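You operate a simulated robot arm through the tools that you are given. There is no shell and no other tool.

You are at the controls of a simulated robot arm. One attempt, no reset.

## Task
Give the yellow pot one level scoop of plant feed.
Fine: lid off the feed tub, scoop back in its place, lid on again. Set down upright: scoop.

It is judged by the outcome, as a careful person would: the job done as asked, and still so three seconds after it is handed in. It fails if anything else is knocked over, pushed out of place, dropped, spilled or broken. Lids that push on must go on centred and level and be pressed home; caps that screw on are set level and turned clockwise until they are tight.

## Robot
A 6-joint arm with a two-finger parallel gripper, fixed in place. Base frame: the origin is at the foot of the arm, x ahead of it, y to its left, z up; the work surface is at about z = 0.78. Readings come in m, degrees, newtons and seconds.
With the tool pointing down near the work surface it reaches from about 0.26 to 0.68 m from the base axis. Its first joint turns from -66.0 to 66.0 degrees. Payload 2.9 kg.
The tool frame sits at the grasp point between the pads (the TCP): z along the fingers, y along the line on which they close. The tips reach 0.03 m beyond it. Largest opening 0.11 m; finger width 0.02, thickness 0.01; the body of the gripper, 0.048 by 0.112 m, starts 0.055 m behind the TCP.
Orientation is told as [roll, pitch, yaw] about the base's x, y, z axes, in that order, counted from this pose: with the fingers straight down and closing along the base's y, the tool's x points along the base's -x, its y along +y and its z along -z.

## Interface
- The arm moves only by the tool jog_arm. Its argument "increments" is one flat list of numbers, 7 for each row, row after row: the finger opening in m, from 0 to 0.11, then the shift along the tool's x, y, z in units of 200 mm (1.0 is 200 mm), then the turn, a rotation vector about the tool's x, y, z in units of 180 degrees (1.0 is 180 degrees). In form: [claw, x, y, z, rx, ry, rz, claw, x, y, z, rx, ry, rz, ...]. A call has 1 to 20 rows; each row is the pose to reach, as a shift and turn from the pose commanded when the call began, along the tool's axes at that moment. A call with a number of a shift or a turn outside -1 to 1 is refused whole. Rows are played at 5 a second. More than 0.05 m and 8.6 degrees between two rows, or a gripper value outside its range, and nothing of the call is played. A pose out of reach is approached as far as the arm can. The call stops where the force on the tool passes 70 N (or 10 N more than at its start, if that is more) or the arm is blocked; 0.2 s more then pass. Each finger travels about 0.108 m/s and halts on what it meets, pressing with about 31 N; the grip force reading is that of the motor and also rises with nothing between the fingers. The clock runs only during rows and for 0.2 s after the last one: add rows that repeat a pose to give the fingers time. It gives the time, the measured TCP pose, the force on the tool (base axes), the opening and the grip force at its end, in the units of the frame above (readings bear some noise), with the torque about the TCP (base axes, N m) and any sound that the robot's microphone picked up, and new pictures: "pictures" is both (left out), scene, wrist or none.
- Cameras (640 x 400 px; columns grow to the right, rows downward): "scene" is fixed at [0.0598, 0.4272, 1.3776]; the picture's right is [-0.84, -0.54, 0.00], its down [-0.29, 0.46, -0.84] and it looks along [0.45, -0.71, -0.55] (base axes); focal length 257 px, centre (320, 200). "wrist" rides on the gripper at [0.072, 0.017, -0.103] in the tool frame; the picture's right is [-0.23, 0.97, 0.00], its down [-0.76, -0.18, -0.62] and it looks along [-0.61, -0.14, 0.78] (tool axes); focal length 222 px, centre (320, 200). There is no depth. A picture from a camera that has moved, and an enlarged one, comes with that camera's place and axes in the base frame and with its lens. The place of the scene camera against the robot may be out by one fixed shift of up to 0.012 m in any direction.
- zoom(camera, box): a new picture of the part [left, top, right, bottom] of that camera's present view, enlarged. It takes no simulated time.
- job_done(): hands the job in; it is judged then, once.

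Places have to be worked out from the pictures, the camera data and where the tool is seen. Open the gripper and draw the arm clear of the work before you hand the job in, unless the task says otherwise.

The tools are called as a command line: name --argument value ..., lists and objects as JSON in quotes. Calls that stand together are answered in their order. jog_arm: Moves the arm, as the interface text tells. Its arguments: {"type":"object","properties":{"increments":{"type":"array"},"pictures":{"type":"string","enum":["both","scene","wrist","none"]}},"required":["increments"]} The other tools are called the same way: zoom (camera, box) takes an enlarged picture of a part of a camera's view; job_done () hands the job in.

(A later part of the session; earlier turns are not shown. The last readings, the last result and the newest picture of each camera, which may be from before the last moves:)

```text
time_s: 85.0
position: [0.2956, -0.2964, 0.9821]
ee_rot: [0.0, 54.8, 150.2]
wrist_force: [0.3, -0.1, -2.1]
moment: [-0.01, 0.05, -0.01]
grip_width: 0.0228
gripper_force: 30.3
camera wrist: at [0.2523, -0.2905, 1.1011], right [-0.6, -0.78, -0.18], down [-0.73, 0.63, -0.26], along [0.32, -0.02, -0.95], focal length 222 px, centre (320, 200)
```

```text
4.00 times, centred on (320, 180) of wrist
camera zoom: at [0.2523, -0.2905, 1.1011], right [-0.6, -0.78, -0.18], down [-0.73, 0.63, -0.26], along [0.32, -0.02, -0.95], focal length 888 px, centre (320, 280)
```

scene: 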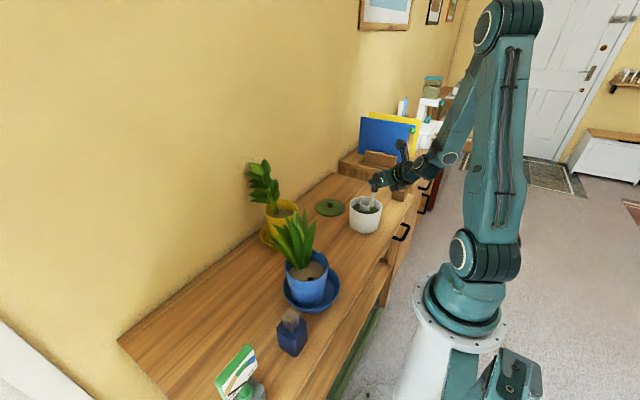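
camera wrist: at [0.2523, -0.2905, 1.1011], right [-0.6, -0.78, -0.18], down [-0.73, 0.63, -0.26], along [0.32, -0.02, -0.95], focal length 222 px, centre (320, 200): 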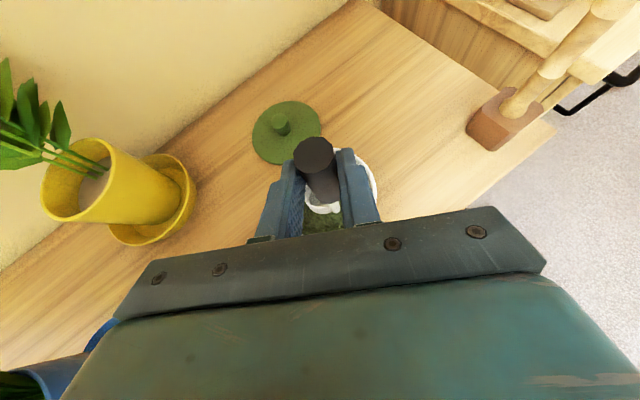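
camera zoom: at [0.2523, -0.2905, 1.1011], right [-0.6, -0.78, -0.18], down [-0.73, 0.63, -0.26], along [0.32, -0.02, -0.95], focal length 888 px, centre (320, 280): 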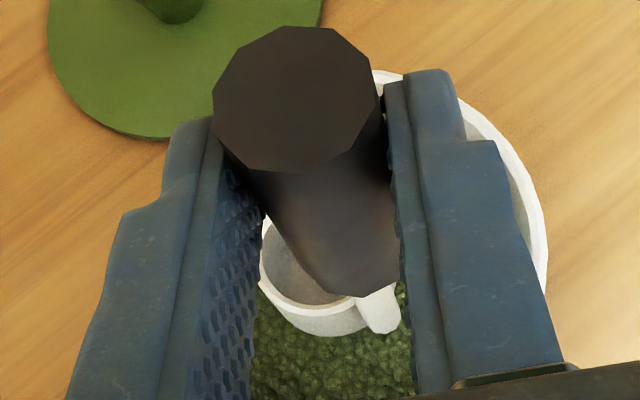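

The cup is inside the tub just above the feed, with room around it. I push down gradually into the feed.

jog_arm --increments '[0.0, -0.041, 0, 0.029, 0, 0, 0, 0.0, -0.082, 0, 0.058, 0, 0, 0, 0.0, -0.103, 0, 0.072, 0, 0, 0]' --pictures "none"

zoom --camera "scene" --box '[345, 175, 385, 235]'

```text
time_s: 85.8
position: [0.297, -0.2973, 0.9564]
ee_rot: [0.1, 54.7, 150.2]
wrist_force: [0.4, 1.4, -1.5]
moment: [-0.01, 0.0, 0.03]
grip_width: 0.0231
gripper_force: 30.8
```

```text
6.67 times, centred on (365, 205) of scene
camera zoom: at [0.0598, 0.4272, 1.3776], right [-0.84, -0.54, 0.0], down [-0.29, 0.46, -0.84], along [0.45, -0.71, -0.55], focal length 1712 px, centre (20, 167)
```

zoom: 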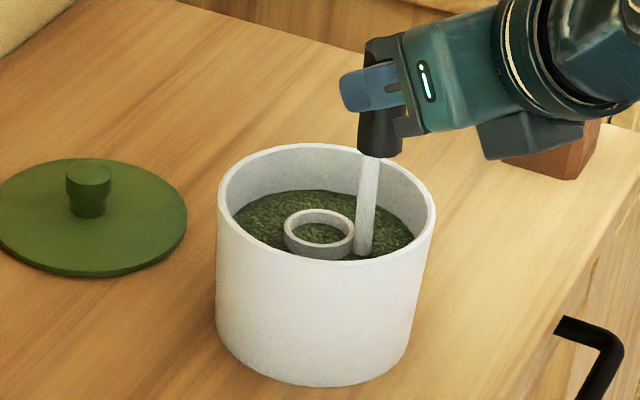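

The cup sinks freely and feed shows inside it. I go down another 1.5 cm so that the rim goes below the surface.

jog_arm --increments '[0.0, -0.033, 0, 0.023, 0, 0, 0, 0.0, -0.065, 0, 0.046, 0, 0, 0, 0.0, -0.065, 0, 0.046, 0, 0, 0]' --pictures "none"

zoom --camera "scene" --box '[345, 175, 385, 235]'

```text
time_s: 86.6
position: [0.2969, -0.2957, 0.9405]
ee_rot: [0.1, 54.6, 150.3]
wrist_force: [-0.2, -0.3, -1.1]
moment: [-0.01, 0.03, 0.02]
grip_width: 0.0226
gripper_force: 30.9
```

```text
6.67 times, centred on (365, 205) of scene
camera zoom: at [0.0598, 0.4272, 1.3776], right [-0.84, -0.54, 0.0], down [-0.29, 0.46, -0.84], along [0.45, -0.71, -0.55], focal length 1712 px, centre (20, 167)
```

zoom: 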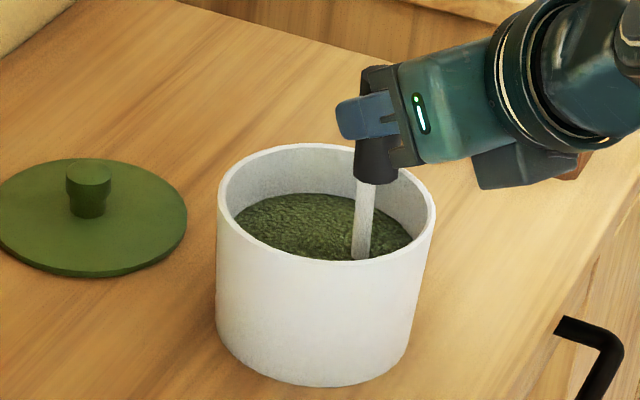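

The rim is now under the feed surface. I raise the scoop straight up to inspect how full it is.

jog_arm --increments '[0.0, 0.041, 0, -0.029, 0, 0, 0, 0.0, 0.082, 0, -0.058, 0, 0, 0, 0.0, 0.163, 0, -0.115, 0, 0, 0, 0.0, 0.245, 0, -0.173, 0, 0, 0, 0.0, 0.347, 0, -0.245, 0, 0, 0, 0.0, 0.347, 0, -0.245, 0, 0, 0]' --pictures "both"

zoom --camera "scene" --box '[350, 175, 380, 215]'

zoom --camera "wrist" --box '[280, 150, 360, 230]'

```text
time_s: 88.0
position: [0.2984, -0.2967, 1.0272]
ee_rot: [0.1, 54.7, 150.2]
wrist_force: [0.5, 1.0, -0.3]
moment: [0.0, 0.01, 0.05]
grip_width: 0.023
gripper_force: 30.9
camera wrist: at [0.2525, -0.2913, 1.1455], right [-0.6, -0.78, -0.18], down [-0.73, 0.63, -0.26], along [0.32, -0.02, -0.95], focal length 222 px, centre (320, 200)
```

scene: 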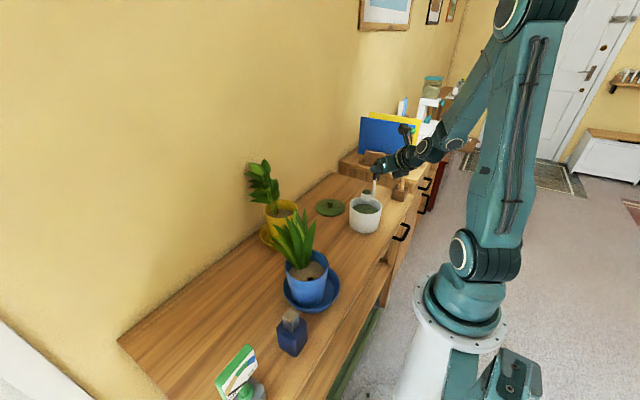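
wrist: 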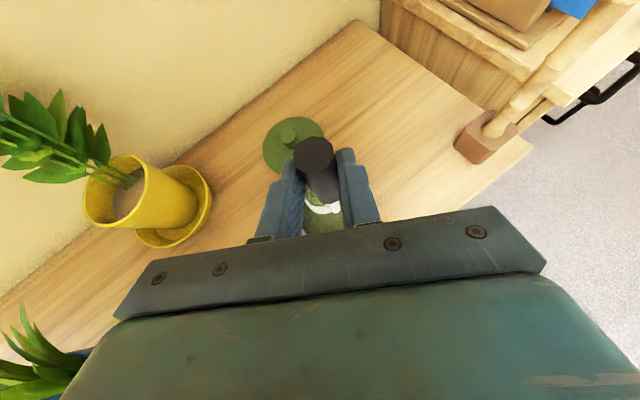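

```text
10.00 times, centred on (365, 195) of scene
camera zoom: at [0.0598, 0.4272, 1.3776], right [-0.84, -0.54, 0.0], down [-0.29, 0.46, -0.84], along [0.45, -0.71, -0.55], focal length 2568 px, centre (-130, 250)
```

zoom: 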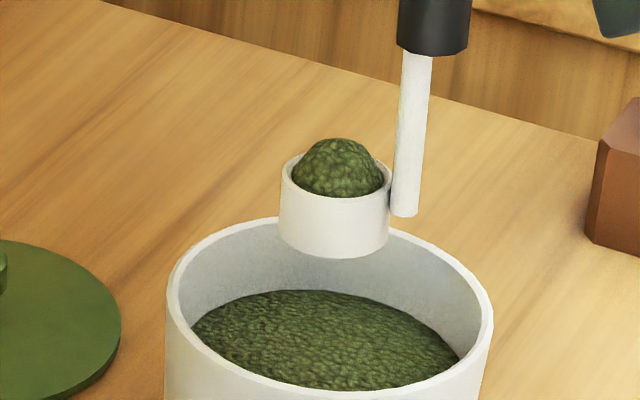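

```text
5.00 times, centred on (320, 190) of wrist
camera zoom: at [0.2525, -0.2913, 1.1455], right [-0.6, -0.78, -0.18], down [-0.73, 0.63, -0.26], along [0.32, -0.02, -0.95], focal length 1111 px, centre (320, 250)
```

zoom: 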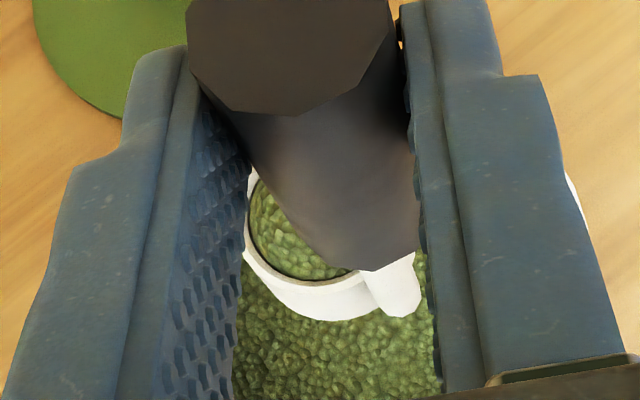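

The cup came up heaped, so it must be levelled. Over the tub I lower it a bit and try a gentle side-to-side shake to shed the excess back into the tub.

jog_arm --increments '[0.0, -0.06, 0, 0.043, 0, 0, 0, 0.0, -0.122, 0, 0.086, 0, 0, 0, 0.0, -0.122, 0.04, 0.086, 0, 0, 0, 0.0, -0.122, -0.04, 0.086, 0, 0, 0, 0.0, -0.122, 0.04, 0.086, 0, 0, 0, 0.0, -0.122, -0.04, 0.086, 0, 0, 0, 0.0, -0.122, 0.04, 0.086, 0, 0, 0, 0.0, -0.122, -0.04, 0.086, 0, 0, 0, 0.0, -0.122, 0, 0.086, 0, 0, 0]' --pictures "none"

zoom --camera "scene" --box '[350, 180, 380, 220]'

```text
time_s: 90.0
position: [0.2983, -0.2947, 0.9958]
ee_rot: [0.1, 54.7, 150.2]
wrist_force: [0.1, -0.3, -1.4]
moment: [0.01, 0.08, -0.02]
grip_width: 0.0231
gripper_force: 31.2
```

```text
10.00 times, centred on (365, 200) of scene
camera zoom: at [0.0598, 0.4272, 1.3776], right [-0.84, -0.54, 0.0], down [-0.29, 0.46, -0.84], along [0.45, -0.71, -0.55], focal length 2568 px, centre (-130, 200)
```

zoom: 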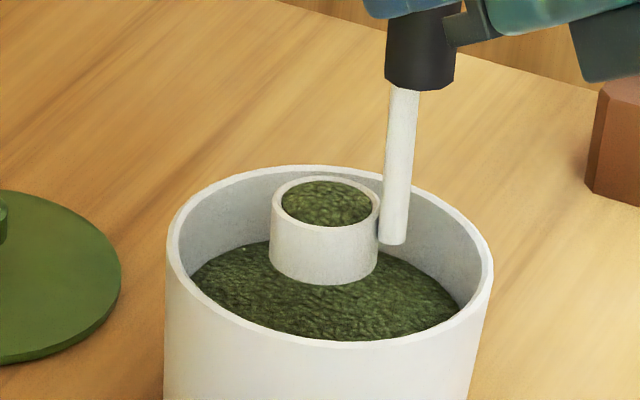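

The shake shed the mound; the cup now looks level full. I'll check it closely from both cameras.

zoom --camera "scene" --box '[358, 190, 376, 212]'

zoom --camera "wrist" --box '[290, 160, 350, 220]'

```text
16.00 times, centred on (367, 201) of scene
camera zoom: at [0.0598, 0.4272, 1.3776], right [-0.84, -0.54, 0.0], down [-0.29, 0.46, -0.84], along [0.45, -0.71, -0.55], focal length 4108 px, centre (-432, 184)
```

zoom: 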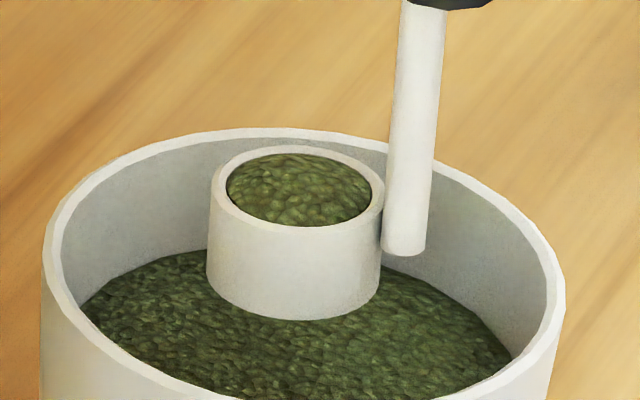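

```text
6.67 times, centred on (320, 190) of wrist
camera zoom: at [0.2522, -0.2892, 1.1144], right [-0.6, -0.78, -0.18], down [-0.73, 0.63, -0.26], along [0.32, -0.02, -0.95], focal length 1481 px, centre (320, 267)
```

zoom: 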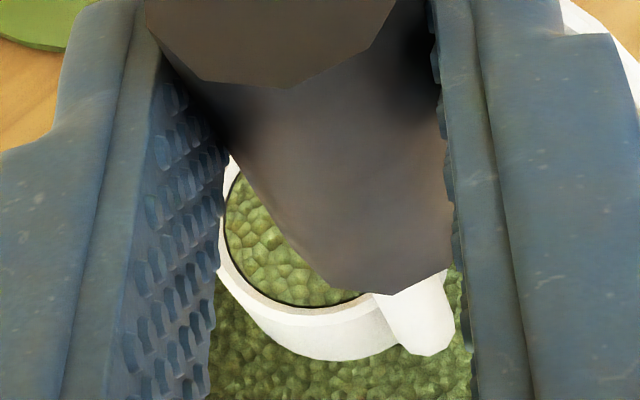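

The cup is level full. I raise it gently out of the tub.

jog_arm --increments '[0.0, 0.04, 0, -0.028, 0, 0, 0, 0.0, 0.09, 0, -0.0635, 0, 0, 0, 0.0, 0.15, 0, -0.106, 0, 0, 0, 0.0, 0.2, 0, -0.141, 0, 0, 0, 0.0, 0.2247, 0, -0.1585, 0, 0, 0, 0.0, 0.2247, 0, -0.1585, 0, 0, 0]' --pictures "none"

zoom --camera "scene" --box '[345, 170, 385, 220]'

zoom --camera "scene" --box '[230, 140, 350, 280]'

```text
time_s: 91.4
position: [0.298, -0.2959, 1.0518]
ee_rot: [0.1, 54.7, 150.2]
wrist_force: [0.0, 0.0, -0.9]
moment: [0.02, 0.01, 0.03]
grip_width: 0.0229
gripper_force: 31.3
```

```text
8.00 times, centred on (365, 195) of scene
camera zoom: at [0.0598, 0.4272, 1.3776], right [-0.84, -0.54, 0.0], down [-0.29, 0.46, -0.84], along [0.45, -0.71, -0.55], focal length 2054 px, centre (-40, 240)
```

zoom: 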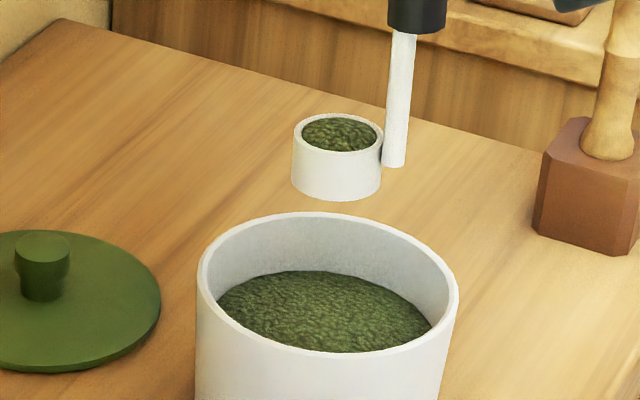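

```text
2.86 times, centred on (290, 210) of scene
camera zoom: at [0.0598, 0.4272, 1.3776], right [-0.84, -0.54, 0.0], down [-0.29, 0.46, -0.84], along [0.45, -0.71, -0.55], focal length 734 px, centre (406, 171)
```

zoom: 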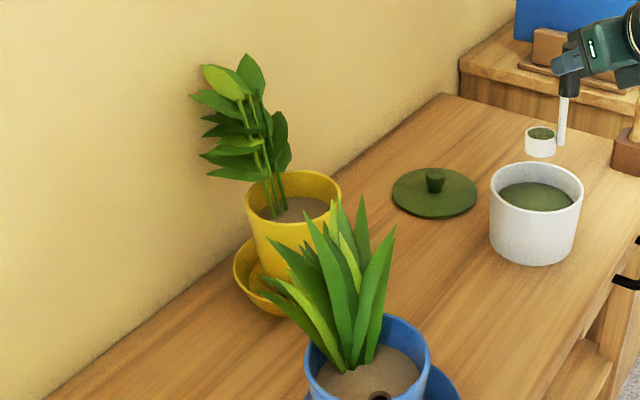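

Still level full. I carry it slowly away from the tub towards (0.40, -0.22).

jog_arm --increments '[0.0, 0.01, -0.037, 0.0126, 0, 0, 0, 0.0, 0.03, -0.11, 0.0375, 0, 0, 0, 0.0, 0.055, -0.202, 0.0687, 0, 0, 0, 0.0, 0.08, -0.294, 0.1, 0, 0, 0, 0.0, 0.105, -0.385, 0.131, 0, 0, 0, 0.0, 0.13, -0.477, 0.162, 0, 0, 0, 0.0, 0.15, -0.55, 0.187, 0, 0, 0, 0.0, 0.159, -0.5835, 0.1985, 0, 0, 0]' --pictures "none"

```text
time_s: 93.2
position: [0.3709, -0.2478, 1.0503]
ee_rot: [0.1, 54.8, 150.6]
wrist_force: [0.5, 1.5, -1.3]
moment: [-0.01, 0.04, 0.01]
grip_width: 0.0226
gripper_force: 30.9
out of reach, approached as far as the arm can: row 6, 7, 8
```

That was the J6 limit, it seems (the heading must turn first). I rotate the tool by +29° about the vertical here, keeping the scoop upright.

jog_arm --increments '[0.0, 0, 0, 0, 0.022, 0, -0.0155, 0.0, 0, 0, 0, 0.052, 0, -0.037, 0.0, 0, 0, 0, 0.084, 0, -0.059, 0.0, 0, 0, 0, 0.114, 0, -0.08, 0.0, 0, 0, 0, 0.1335, 0, -0.0941]' --pictures "none"

zoom --camera "scene" --box '[320, 150, 390, 220]'

```text
time_s: 94.4
position: [0.3697, -0.2457, 1.0514]
ee_rot: [0.1, 54.7, 179.7]
wrist_force: [0.1, 0.0, 0.0]
moment: [-0.04, 0.05, 0.02]
grip_width: 0.0229
gripper_force: 30.9
```

```text
5.71 times, centred on (355, 185) of scene
camera zoom: at [0.0598, 0.4272, 1.3776], right [-0.84, -0.54, 0.0], down [-0.29, 0.46, -0.84], along [0.45, -0.71, -0.55], focal length 1467 px, centre (120, 286)
```

zoom: 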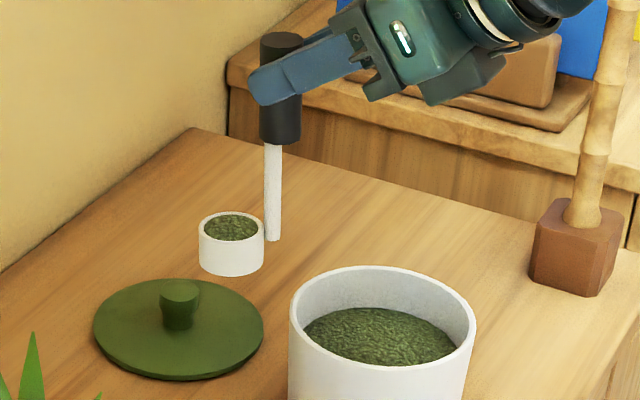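

Still level. Now I carry it on towards (0.47, -0.17).

jog_arm --increments '[0.0, 0.02, -0.025, 0.026, 0, 0, 0, 0.0, 0.06, -0.075, 0.079, 0, 0, 0, 0.0, 0.105, -0.131, 0.138, 0, 0, 0, 0.0, 0.15, -0.187, 0.197, 0, 0, 0, 0.0, 0.195, -0.243, 0.256, 0, 0, 0, 0.0, 0.24, -0.3, 0.315, 0, 0, 0, 0.0, 0.28, -0.35, 0.367, 0, 0, 0, 0.0, 0.3035, -0.3785, 0.398, 0, 0, 0]' --pictures "none"

```text
time_s: 96.2
position: [0.4721, -0.1725, 1.0543]
ee_rot: [0.0, 54.7, 179.6]
wrist_force: [-0.3, 0.0, -1.0]
moment: [0.01, 0.01, 0.0]
grip_width: 0.0228
gripper_force: 30.9
```

Now I turn the heading to about +15° (pointing slightly away from the blue plant).

jog_arm --increments '[0.0, 0, 0, 0, 0.02, 0, -0.014, 0.0, 0, 0, 0, 0.048, 0, -0.034, 0.0, 0, 0, 0, 0.0699, 0, -0.0493]'

zoom --camera "scene" --box '[240, 130, 360, 250]'

zoom --camera "wrist" --box '[160, 0, 460, 220]'

```text
time_s: 97.0
position: [0.4718, -0.1715, 1.0555]
ee_rot: [0.0, 54.7, -164.9]
wrist_force: [0.5, 0.7, -0.8]
moment: [-0.02, 0.03, 0.0]
grip_width: 0.023
gripper_force: 31.2
camera wrist: at [0.4352, -0.2003, 1.1736], right [0.12, -0.97, -0.19], down [-0.96, -0.07, -0.26], along [0.24, 0.21, -0.95], focal length 222 px, centre (320, 200)
```

scene: 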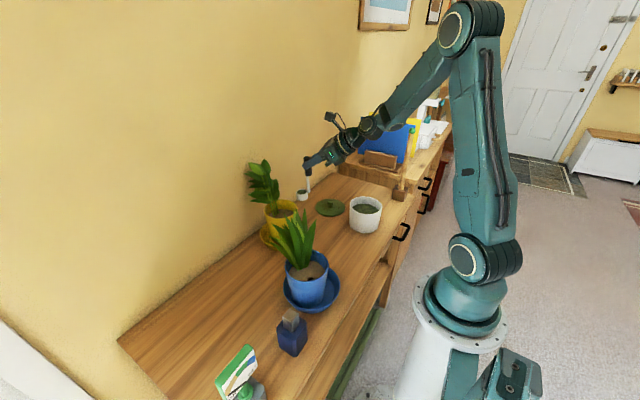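
wrist: 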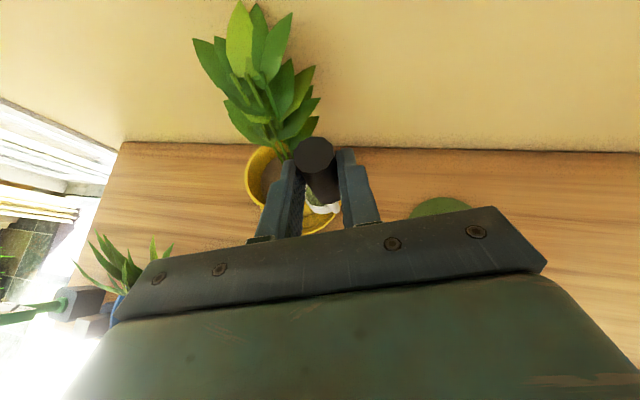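

```text
3.33 times, centred on (300, 190) of scene
camera zoom: at [0.0598, 0.4272, 1.3776], right [-0.84, -0.54, 0.0], down [-0.29, 0.46, -0.84], along [0.45, -0.71, -0.55], focal length 856 px, centre (387, 233)
```

zoom: 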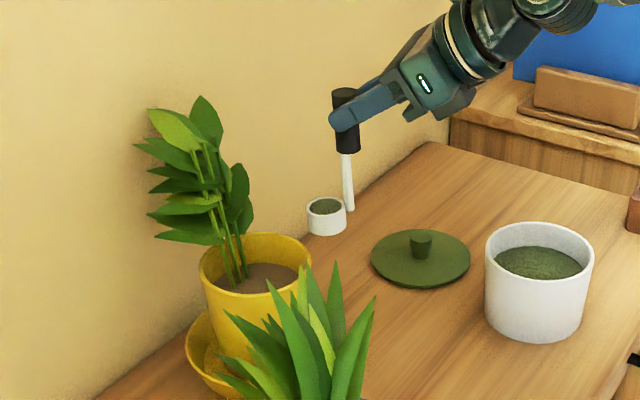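

```text
1.82 times, centred on (310, 110) of wrist
camera zoom: at [0.4352, -0.2003, 1.1736], right [0.12, -0.97, -0.19], down [-0.96, -0.07, -0.26], along [0.24, 0.21, -0.95], focal length 404 px, centre (338, 364)
```

zoom: 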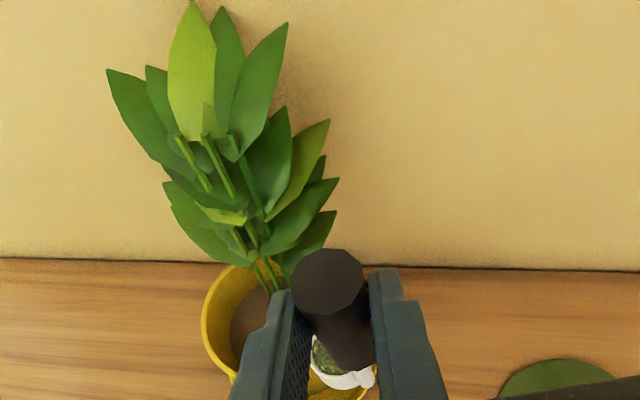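

I need a better fix on the yellow pot's rim before pouring, so I zoom in on it from both cameras.

zoom --camera "wrist" --box '[220, 120, 360, 260]'

zoom --camera "scene" --box '[250, 180, 320, 250]'

```text
2.86 times, centred on (290, 190) of wrist
camera zoom: at [0.4352, -0.2003, 1.1736], right [0.12, -0.97, -0.19], down [-0.96, -0.07, -0.26], along [0.24, 0.21, -0.95], focal length 635 px, centre (406, 229)
```

zoom: 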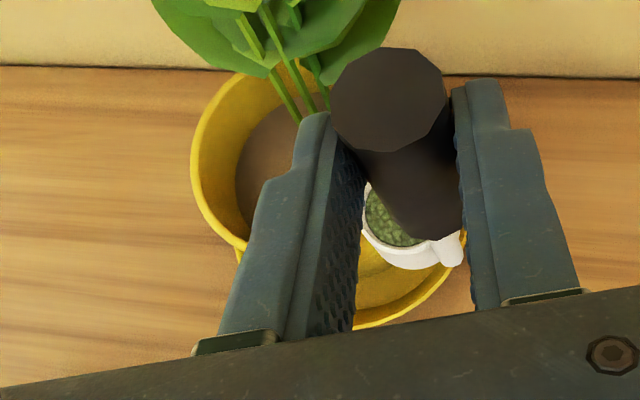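

```text
5.71 times, centred on (285, 215) of scene
camera zoom: at [0.0598, 0.4272, 1.3776], right [-0.84, -0.54, 0.0], down [-0.29, 0.46, -0.84], along [0.45, -0.71, -0.55], focal length 1467 px, centre (520, 114)
```

zoom: 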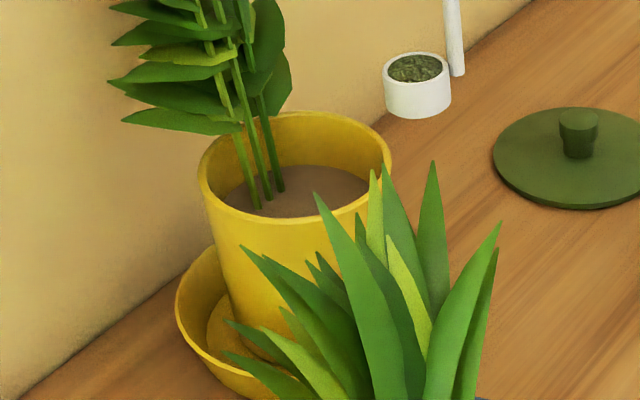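

The pot's rim centre is about (0.532, -0.074) at z about 0.91, with stems near (0.55, -0.07). I turn the heading to +30° and bring the level cup over the front half of the pot, about 2 cm above its rim.

jog_arm --increments '[0.0, 0.015, -0.023, 0.014, 0.01, 0, -0.007, 0.0, 0.045, -0.069, 0.043, 0.027, 0, -0.019, 0.0, 0.08, -0.122, 0.076, 0.046, 0, -0.0325, 0.0, 0.11, -0.167, 0.104, 0.062, 0, -0.0437, 0.0, 0.1205, -0.184, 0.114, 0.0681, 0, -0.048]'

zoom --camera "scene" --box '[240, 140, 340, 240]'

zoom --camera "wrist" --box '[220, 100, 380, 260]'

```text
time_s: 98.2
position: [0.493, -0.128, 1.0625]
ee_rot: [-0.1, 54.8, -150.1]
wrist_force: [-0.2, -0.1, -0.8]
moment: [-0.05, -0.01, -0.01]
grip_width: 0.0228
gripper_force: 30.9
camera wrist: at [0.4654, -0.1648, 1.18], right [0.37, -0.91, -0.19], down [-0.91, -0.32, -0.26], along [0.18, 0.27, -0.95], focal length 222 px, centre (320, 200)
```

scene: 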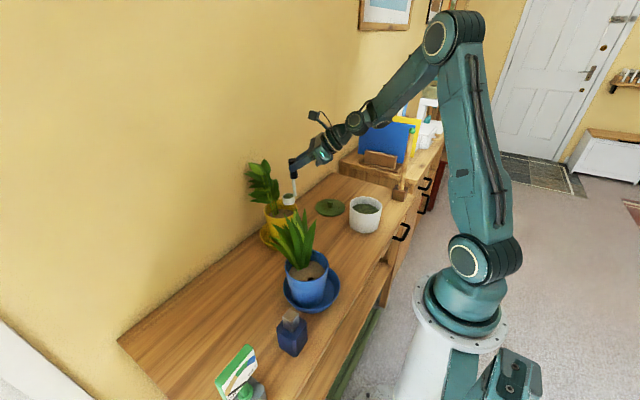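
wrist: 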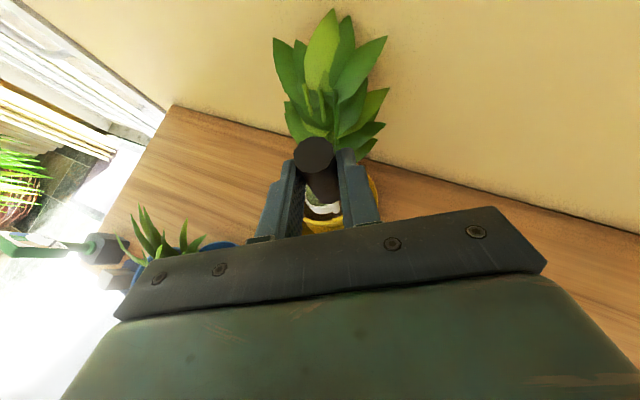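

```text
4.00 times, centred on (290, 190) of scene
camera zoom: at [0.0598, 0.4272, 1.3776], right [-0.84, -0.54, 0.0], down [-0.29, 0.46, -0.84], along [0.45, -0.71, -0.55], focal length 1027 px, centre (440, 240)
```

zoom: 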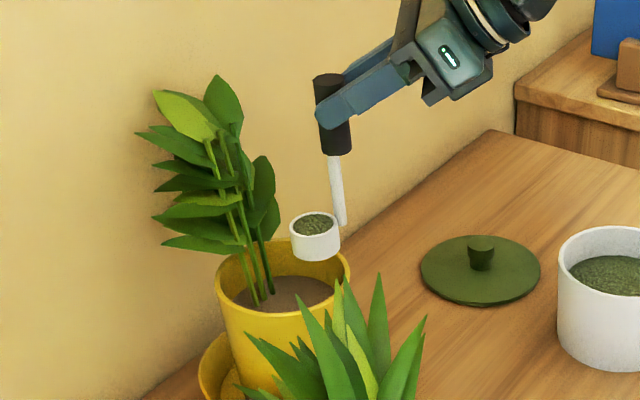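

```text
2.50 times, centred on (300, 180) of wrist
camera zoom: at [0.4654, -0.1648, 1.18], right [0.37, -0.91, -0.19], down [-0.91, -0.32, -0.26], along [0.18, 0.27, -0.95], focal length 555 px, centre (370, 250)
```

zoom: 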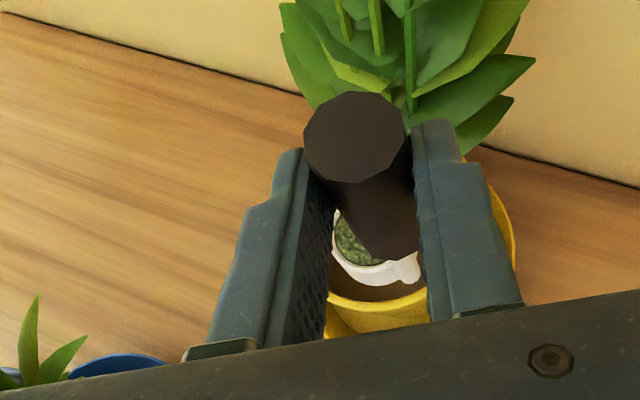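

The cup is over the front half of the soil, clear of stems. I start rolling the scoop about the tool axis, keeping its mouth in place, with three small rows first to confirm reach.

jog_arm --increments '[0.0, 0.0075, -0.042, 0.0024, 0, 0, -0.0444, 0.0, 0.01, -0.085, 0.0048, 0, 0, -0.0889, 0.0, 0.0055, -0.128, 0.0072, 0, 0, -0.1333]'

zoom --camera "scene" --box '[250, 150, 330, 230]'

```text
time_s: 99.0
position: [0.4814, -0.1042, 1.0609]
ee_rot: [30.0, 48.2, -112.4]
wrist_force: [0.2, 0.0, -1.3]
moment: [-0.02, 0.07, -0.01]
grip_width: 0.023
gripper_force: 31.2
camera wrist: at [0.4382, -0.1137, 1.1795], right [0.59, -0.8, 0.15], down [-0.75, -0.6, -0.27], along [0.31, 0.04, -0.95], focal length 222 px, centre (320, 200)
```

scene: 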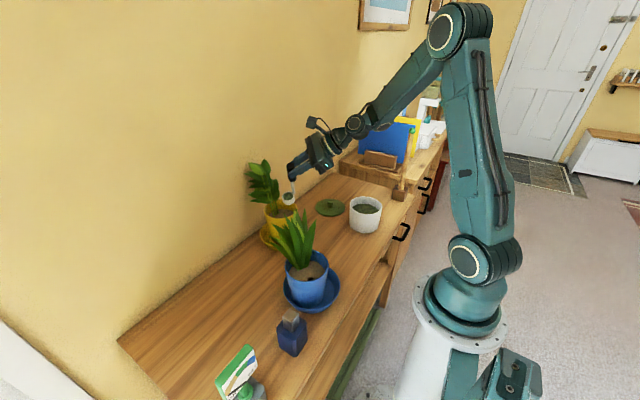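
wrist: 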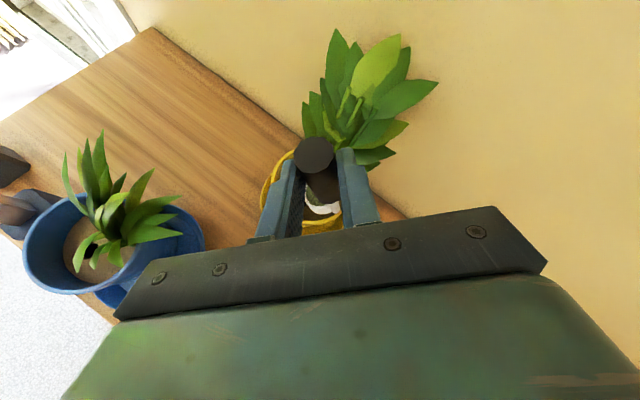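

```text
5.00 times, centred on (290, 190) of scene
camera zoom: at [0.0598, 0.4272, 1.3776], right [-0.84, -0.54, 0.0], down [-0.29, 0.46, -0.84], along [0.45, -0.71, -0.55], focal length 1284 px, centre (470, 250)
```

zoom: 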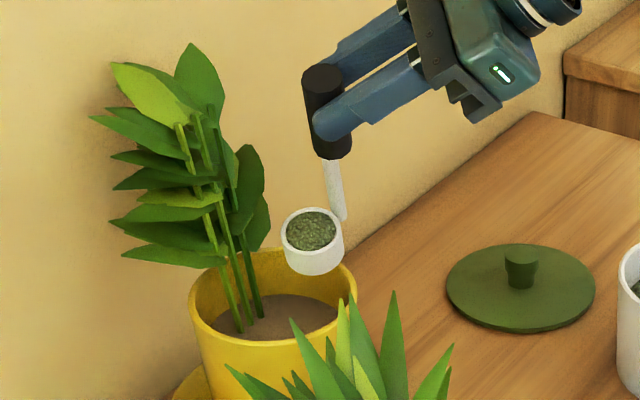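

Rolling works without any reach trouble and the feed is still in. The lip will drop its feed inside the pot; I continue the roll to about 72°.

jog_arm --increments '[0.0, 0.008, -0.043, 0.003, 0, 0, -0.0444, 0.0, 0.011, -0.0865, 0.0065, 0, 0, -0.0889, 0.0, 0.008, -0.1295, 0.0095, 0, 0, -0.1333, 0.0, -0.0015, -0.1715, 0.0125, 0, 0, -0.1778, 0.0, -0.0165, -0.211, 0.016, 0, 0, -0.2222, 0.0, -0.036, -0.248, 0.019, 0, 0, -0.2667]'

zoom --camera "scene" --box '[250, 150, 330, 230]'

```text
time_s: 100.4
position: [0.4494, -0.0739, 1.0372]
ee_rot: [53.4, 14.5, -70.7]
wrist_force: [0.7, 0.1, -1.9]
moment: [0.03, 0.1, 0.01]
grip_width: 0.0228
gripper_force: 31.2
camera wrist: at [0.3638, -0.0507, 1.1281], right [0.69, -0.2, 0.7], down [-0.31, -0.95, 0.03], along [0.66, -0.24, -0.71], focal length 222 px, centre (320, 200)
```

scene: 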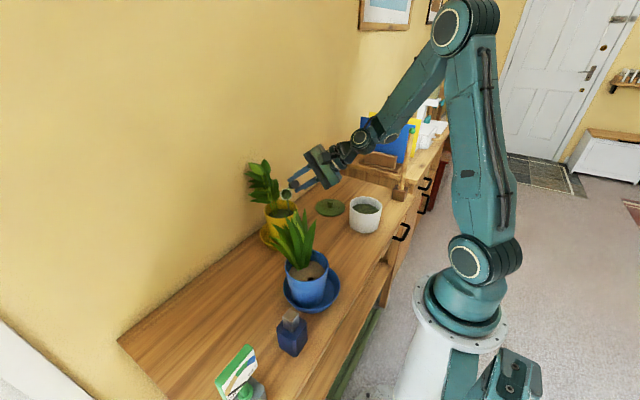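
wrist: 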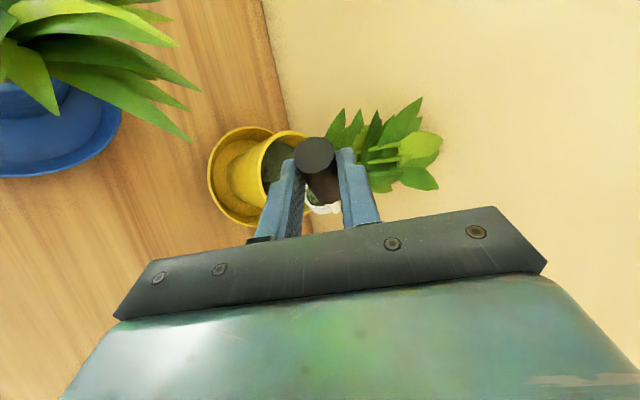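

```text
5.00 times, centred on (290, 190) of scene
camera zoom: at [0.0598, 0.4272, 1.3776], right [-0.84, -0.54, 0.0], down [-0.29, 0.46, -0.84], along [0.45, -0.71, -0.55], focal length 1284 px, centre (470, 250)
```

zoom: 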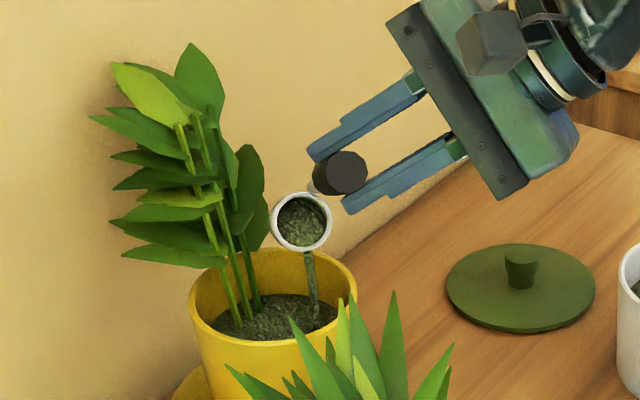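

Feed is streaming into the yellow pot. I continue the roll with the mouth held over the pot.

jog_arm --increments '[0.0, 0.0075, -0.0415, 0.003, 0, 0, -0.0444, 0.0, 0.0095, -0.083, 0.0065, 0, 0, -0.0889, 0.0, 0.0055, -0.124, 0.0095, 0, 0, -0.1333, 0.0, -0.0045, -0.164, 0.0125, 0, 0, -0.1778, 0.0, -0.02, -0.202, 0.0155, 0, 0, -0.2222, 0.0, -0.041, -0.237, 0.019, 0, 0, -0.2667]'

zoom --camera "scene" --box '[250, 150, 330, 230]'

```text
time_s: 101.8
position: [0.4259, -0.0807, 0.9972]
ee_rot: [50.7, -24.1, -41.6]
wrist_force: [-0.6, -0.3, -1.2]
moment: [0.04, 0.11, -0.03]
grip_width: 0.0228
gripper_force: 30.7
camera wrist: at [0.3064, -0.0681, 1.0388], right [0.33, 0.53, 0.78], down [0.05, -0.84, 0.55], along [0.94, -0.15, -0.3], focal length 222 px, centre (320, 200)
```

scene: 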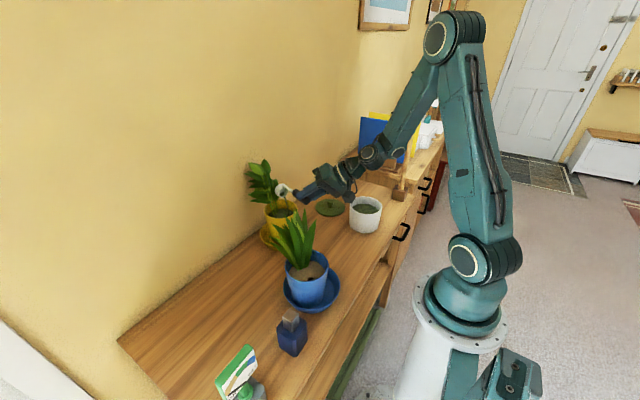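
wrist: 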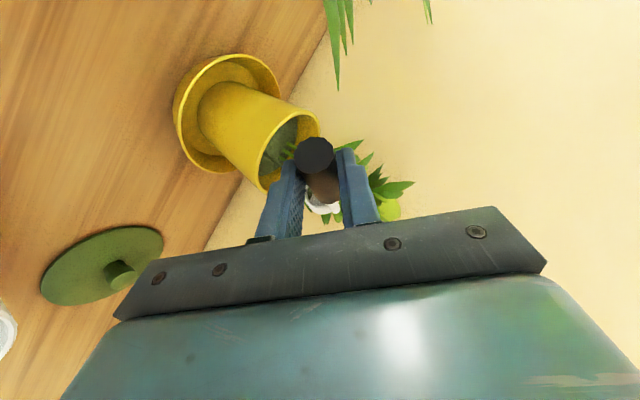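

```text
5.00 times, centred on (290, 190) of scene
camera zoom: at [0.0598, 0.4272, 1.3776], right [-0.84, -0.54, 0.0], down [-0.29, 0.46, -0.84], along [0.45, -0.71, -0.55], focal length 1284 px, centre (470, 250)
```

zoom: 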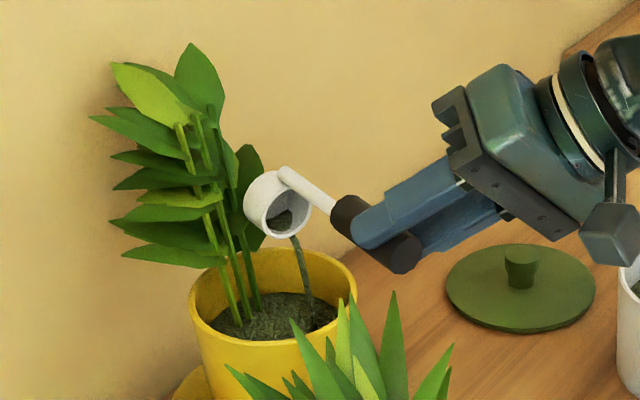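

Nearly empty already. I continue to about 168° of roll so that the rest falls out.

jog_arm --increments '[0.0, 0.006, -0.0405, 0.003, 0, 0, -0.0444, 0.0, 0.006, -0.0805, 0.006, 0, 0, -0.0889, 0.0, 0, -0.1215, 0.0095, 0, 0, -0.1333, 0.0, -0.0115, -0.1595, 0.0125, 0, 0, -0.1778, 0.0, -0.0295, -0.197, 0.0155, 0, 0, -0.2222, 0.0, -0.0515, -0.2315, 0.019, 0, 0, -0.2667, 0.0, -0.0515, -0.2315, 0.019, 0, 0, -0.2667]'

zoom --camera "scene" --box '[250, 150, 330, 230]'

zoom --camera "scene" --box '[285, 175, 315, 205]'

```text
time_s: 103.4
position: [0.4264, -0.1174, 0.9659]
ee_rot: [16.3, -53.1, 9.8]
wrist_force: [-0.2, -0.3, -0.7]
moment: [0.0, 0.1, 0.02]
grip_width: 0.0229
gripper_force: 30.8
camera wrist: at [0.3046, -0.1525, 0.9702], right [-0.24, 0.91, 0.35], down [0.08, -0.34, 0.94], along [0.97, 0.25, 0.01], focal length 222 px, centre (320, 200)
```

scene: 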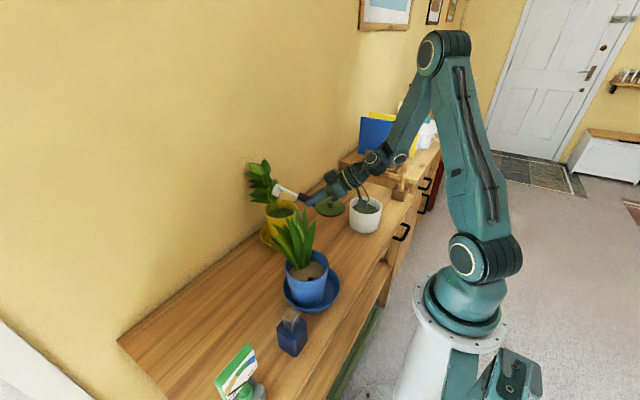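
wrist: 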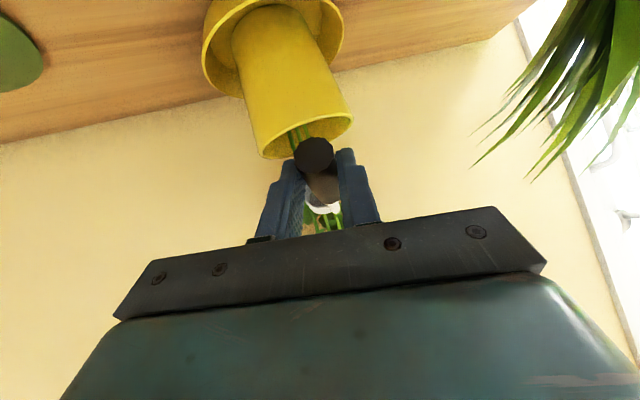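

```text
5.00 times, centred on (290, 190) of scene
camera zoom: at [0.0598, 0.4272, 1.3776], right [-0.84, -0.54, 0.0], down [-0.29, 0.46, -0.84], along [0.45, -0.71, -0.55], focal length 1284 px, centre (470, 250)
```

zoom: 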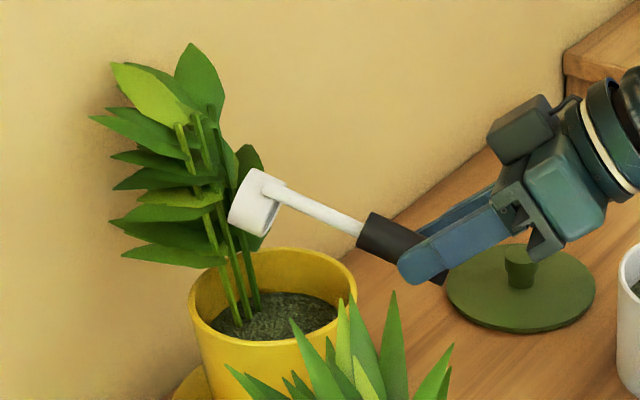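

```text
13.33 times, centred on (300, 190) of scene
camera zoom: at [0.0598, 0.4272, 1.3776], right [-0.84, -0.54, 0.0], down [-0.29, 0.46, -0.84], along [0.45, -0.71, -0.55], focal length 3424 px, centre (587, 333)
```

zoom: 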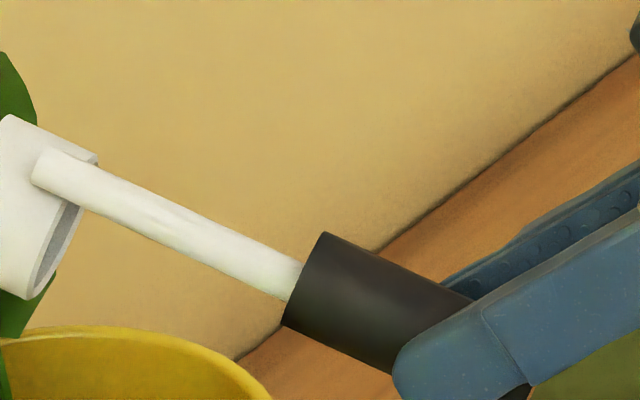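

The stream has ended. I'll zoom in on the mouth of the cup to check that it is empty.

zoom --camera "scene" --box '[276, 178, 300, 202]'

zoom --camera "scene" --box '[265, 195, 305, 225]'

zoom --camera "wrist" --box '[280, 120, 360, 240]'

```text
16.00 times, centred on (288, 190) of scene
camera zoom: at [0.0598, 0.4272, 1.3776], right [-0.84, -0.54, 0.0], down [-0.29, 0.46, -0.84], along [0.45, -0.71, -0.55], focal length 4108 px, centre (832, 360)
```

zoom: 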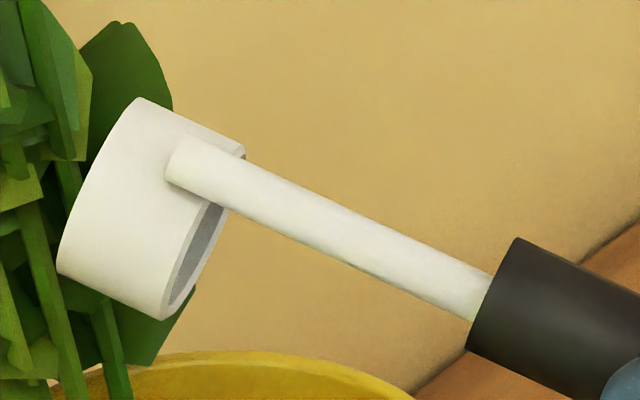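

```text
13.33 times, centred on (285, 210) of scene
camera zoom: at [0.0598, 0.4272, 1.3776], right [-0.84, -0.54, 0.0], down [-0.29, 0.46, -0.84], along [0.45, -0.71, -0.55], focal length 3424 px, centre (787, 67)
```

zoom: 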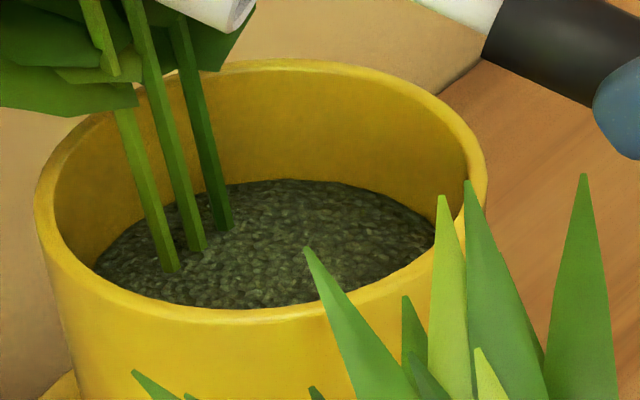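

```text
3.33 times, centred on (320, 180) of wrist
camera zoom: at [0.3046, -0.1525, 0.9702], right [-0.24, 0.91, 0.35], down [0.08, -0.34, 0.94], along [0.97, 0.25, 0.01], focal length 740 px, centre (320, 267)
```

zoom: 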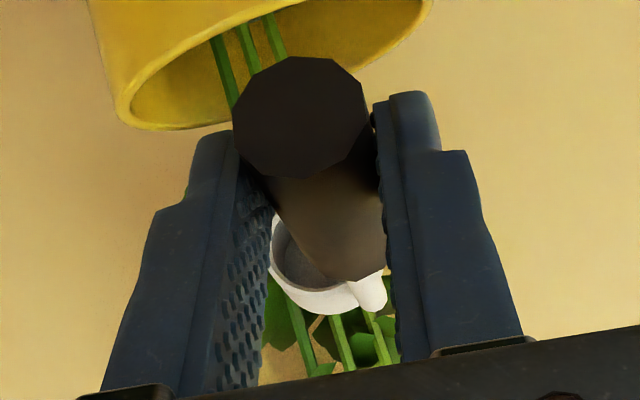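

The cup is empty and the feed lies in the yellow pot. I retreat from the plant along the tool heading.

jog_arm --increments '[0.0, 0.056, -0.012, -0.082, 0, 0, 0, 0.0, 0.113, -0.024, -0.163, 0, 0, 0, 0.0, 0.17, -0.036, -0.245, 0, 0, 0, 0.0, 0.226, -0.048, -0.3265, 0, 0, 0]'

```text
time_s: 104.4
position: [0.3554, -0.1565, 0.9663]
ee_rot: [16.4, -53.0, 9.7]
wrist_force: [0.2, 0.2, -1.7]
moment: [-0.03, 0.12, 0.0]
grip_width: 0.023
gripper_force: 31.5
camera wrist: at [0.2341, -0.192, 0.9701], right [-0.24, 0.91, 0.35], down [0.08, -0.34, 0.94], along [0.97, 0.25, 0.01], focal length 222 px, centre (320, 200)
```

scene: 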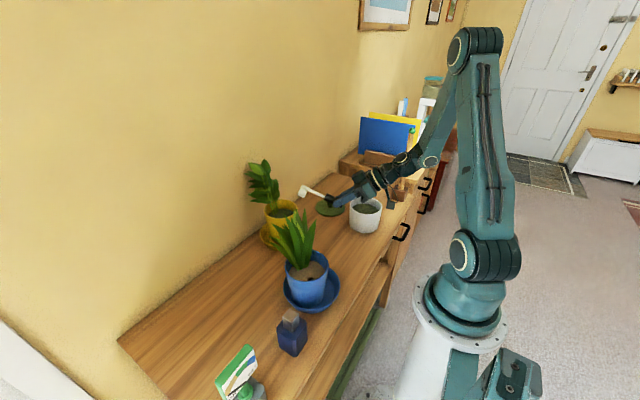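
wrist: 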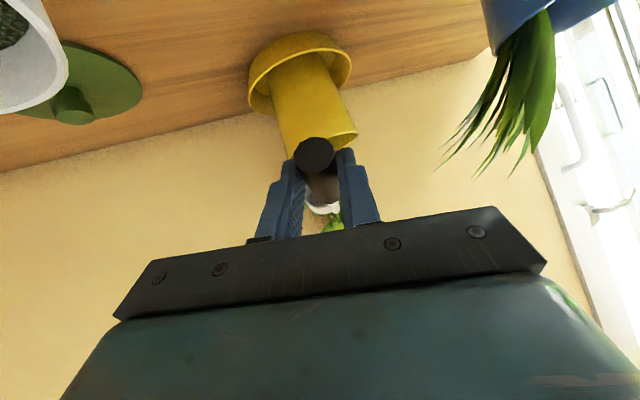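

I raise a bit and roll the scoop back upright.

jog_arm --increments '[0.0, -0.085, 0.018, -0.0614, 0, 0, 0.0467, 0.0, -0.17, 0.036, -0.123, 0, 0, 0.0933, 0.0, -0.254, 0.054, -0.184, 0, 0, 0.14, 0.0, -0.339, 0.072, -0.2455, 0, 0, 0.1867, 0.0, -0.339, 0.072, -0.2455, 0, 0, 0.2333, 0.0, -0.339, 0.072, -0.2455, 0, 0, 0.28, 0.0, -0.339, 0.072, -0.2455, 0, 0, 0.3267, 0.0, -0.339, 0.072, -0.2455, 0, 0, 0.3733, 0.0, -0.339, 0.072, -0.2455, 0, 0, 0.42, 0.0, -0.339, 0.072, -0.2455, 0, 0, 0.4667, 0.0, -0.339, 0.072, -0.2455, 0, 0, 0.5133, 0.0, -0.339, 0.072, -0.2455, 0, 0, 0.56, 0.0, -0.339, 0.072, -0.2455, 0, 0, 0.6067, 0.0, -0.339, 0.072, -0.2455, 0, 0, 0.6533, 0.0, -0.339, 0.072, -0.2455, 0, 0, 0.7, 0.0, -0.339, 0.072, -0.2455, 0, 0, 0.7467, 0.0, -0.339, 0.072, -0.2455, 0, 0, 0.7933, 0.0, -0.339, 0.072, -0.2455, 0, 0, 0.84, 0.0, -0.339, 0.072, -0.2455, 0, 0, 0.8867, 0.0, -0.339, 0.072, -0.2455, 0, 0, 0.9333]'

zoom --camera "scene" --box '[280, 120, 400, 240]'

```text
time_s: 108.6
position: [0.3567, -0.157, 1.0517]
ee_rot: [-0.3, 54.7, -150.5]
wrist_force: [-0.1, -0.1, -0.3]
moment: [-0.03, 0.02, -0.01]
grip_width: 0.023
gripper_force: 30.9
camera wrist: at [0.3292, -0.1945, 1.1697], right [0.37, -0.91, -0.19], down [-0.91, -0.32, -0.26], along [0.18, 0.27, -0.95], focal length 222 px, centre (320, 200)
```

scene: 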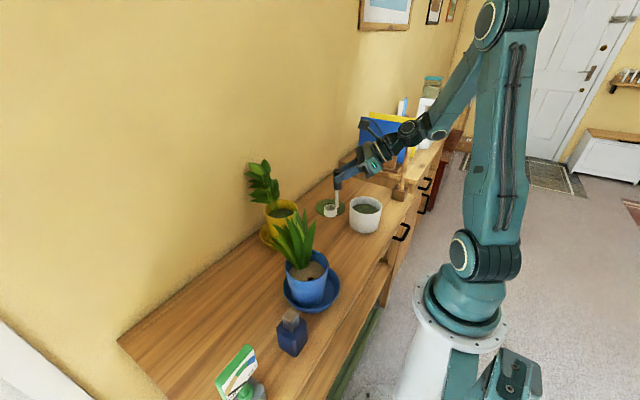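
wrist: 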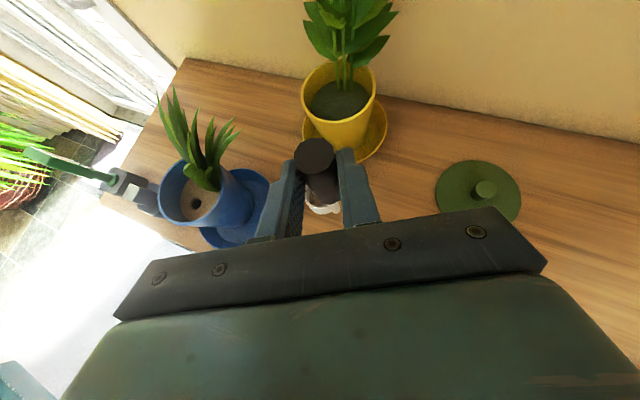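

```text
3.33 times, centred on (340, 180) of scene
camera zoom: at [0.0598, 0.4272, 1.3776], right [-0.84, -0.54, 0.0], down [-0.29, 0.46, -0.84], along [0.45, -0.71, -0.55], focal length 856 px, centre (253, 267)
```

zoom: 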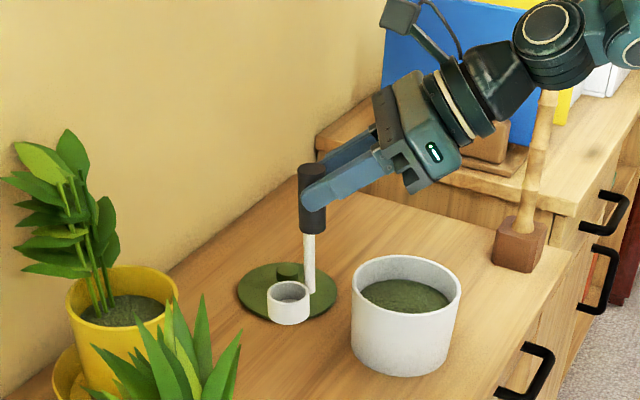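

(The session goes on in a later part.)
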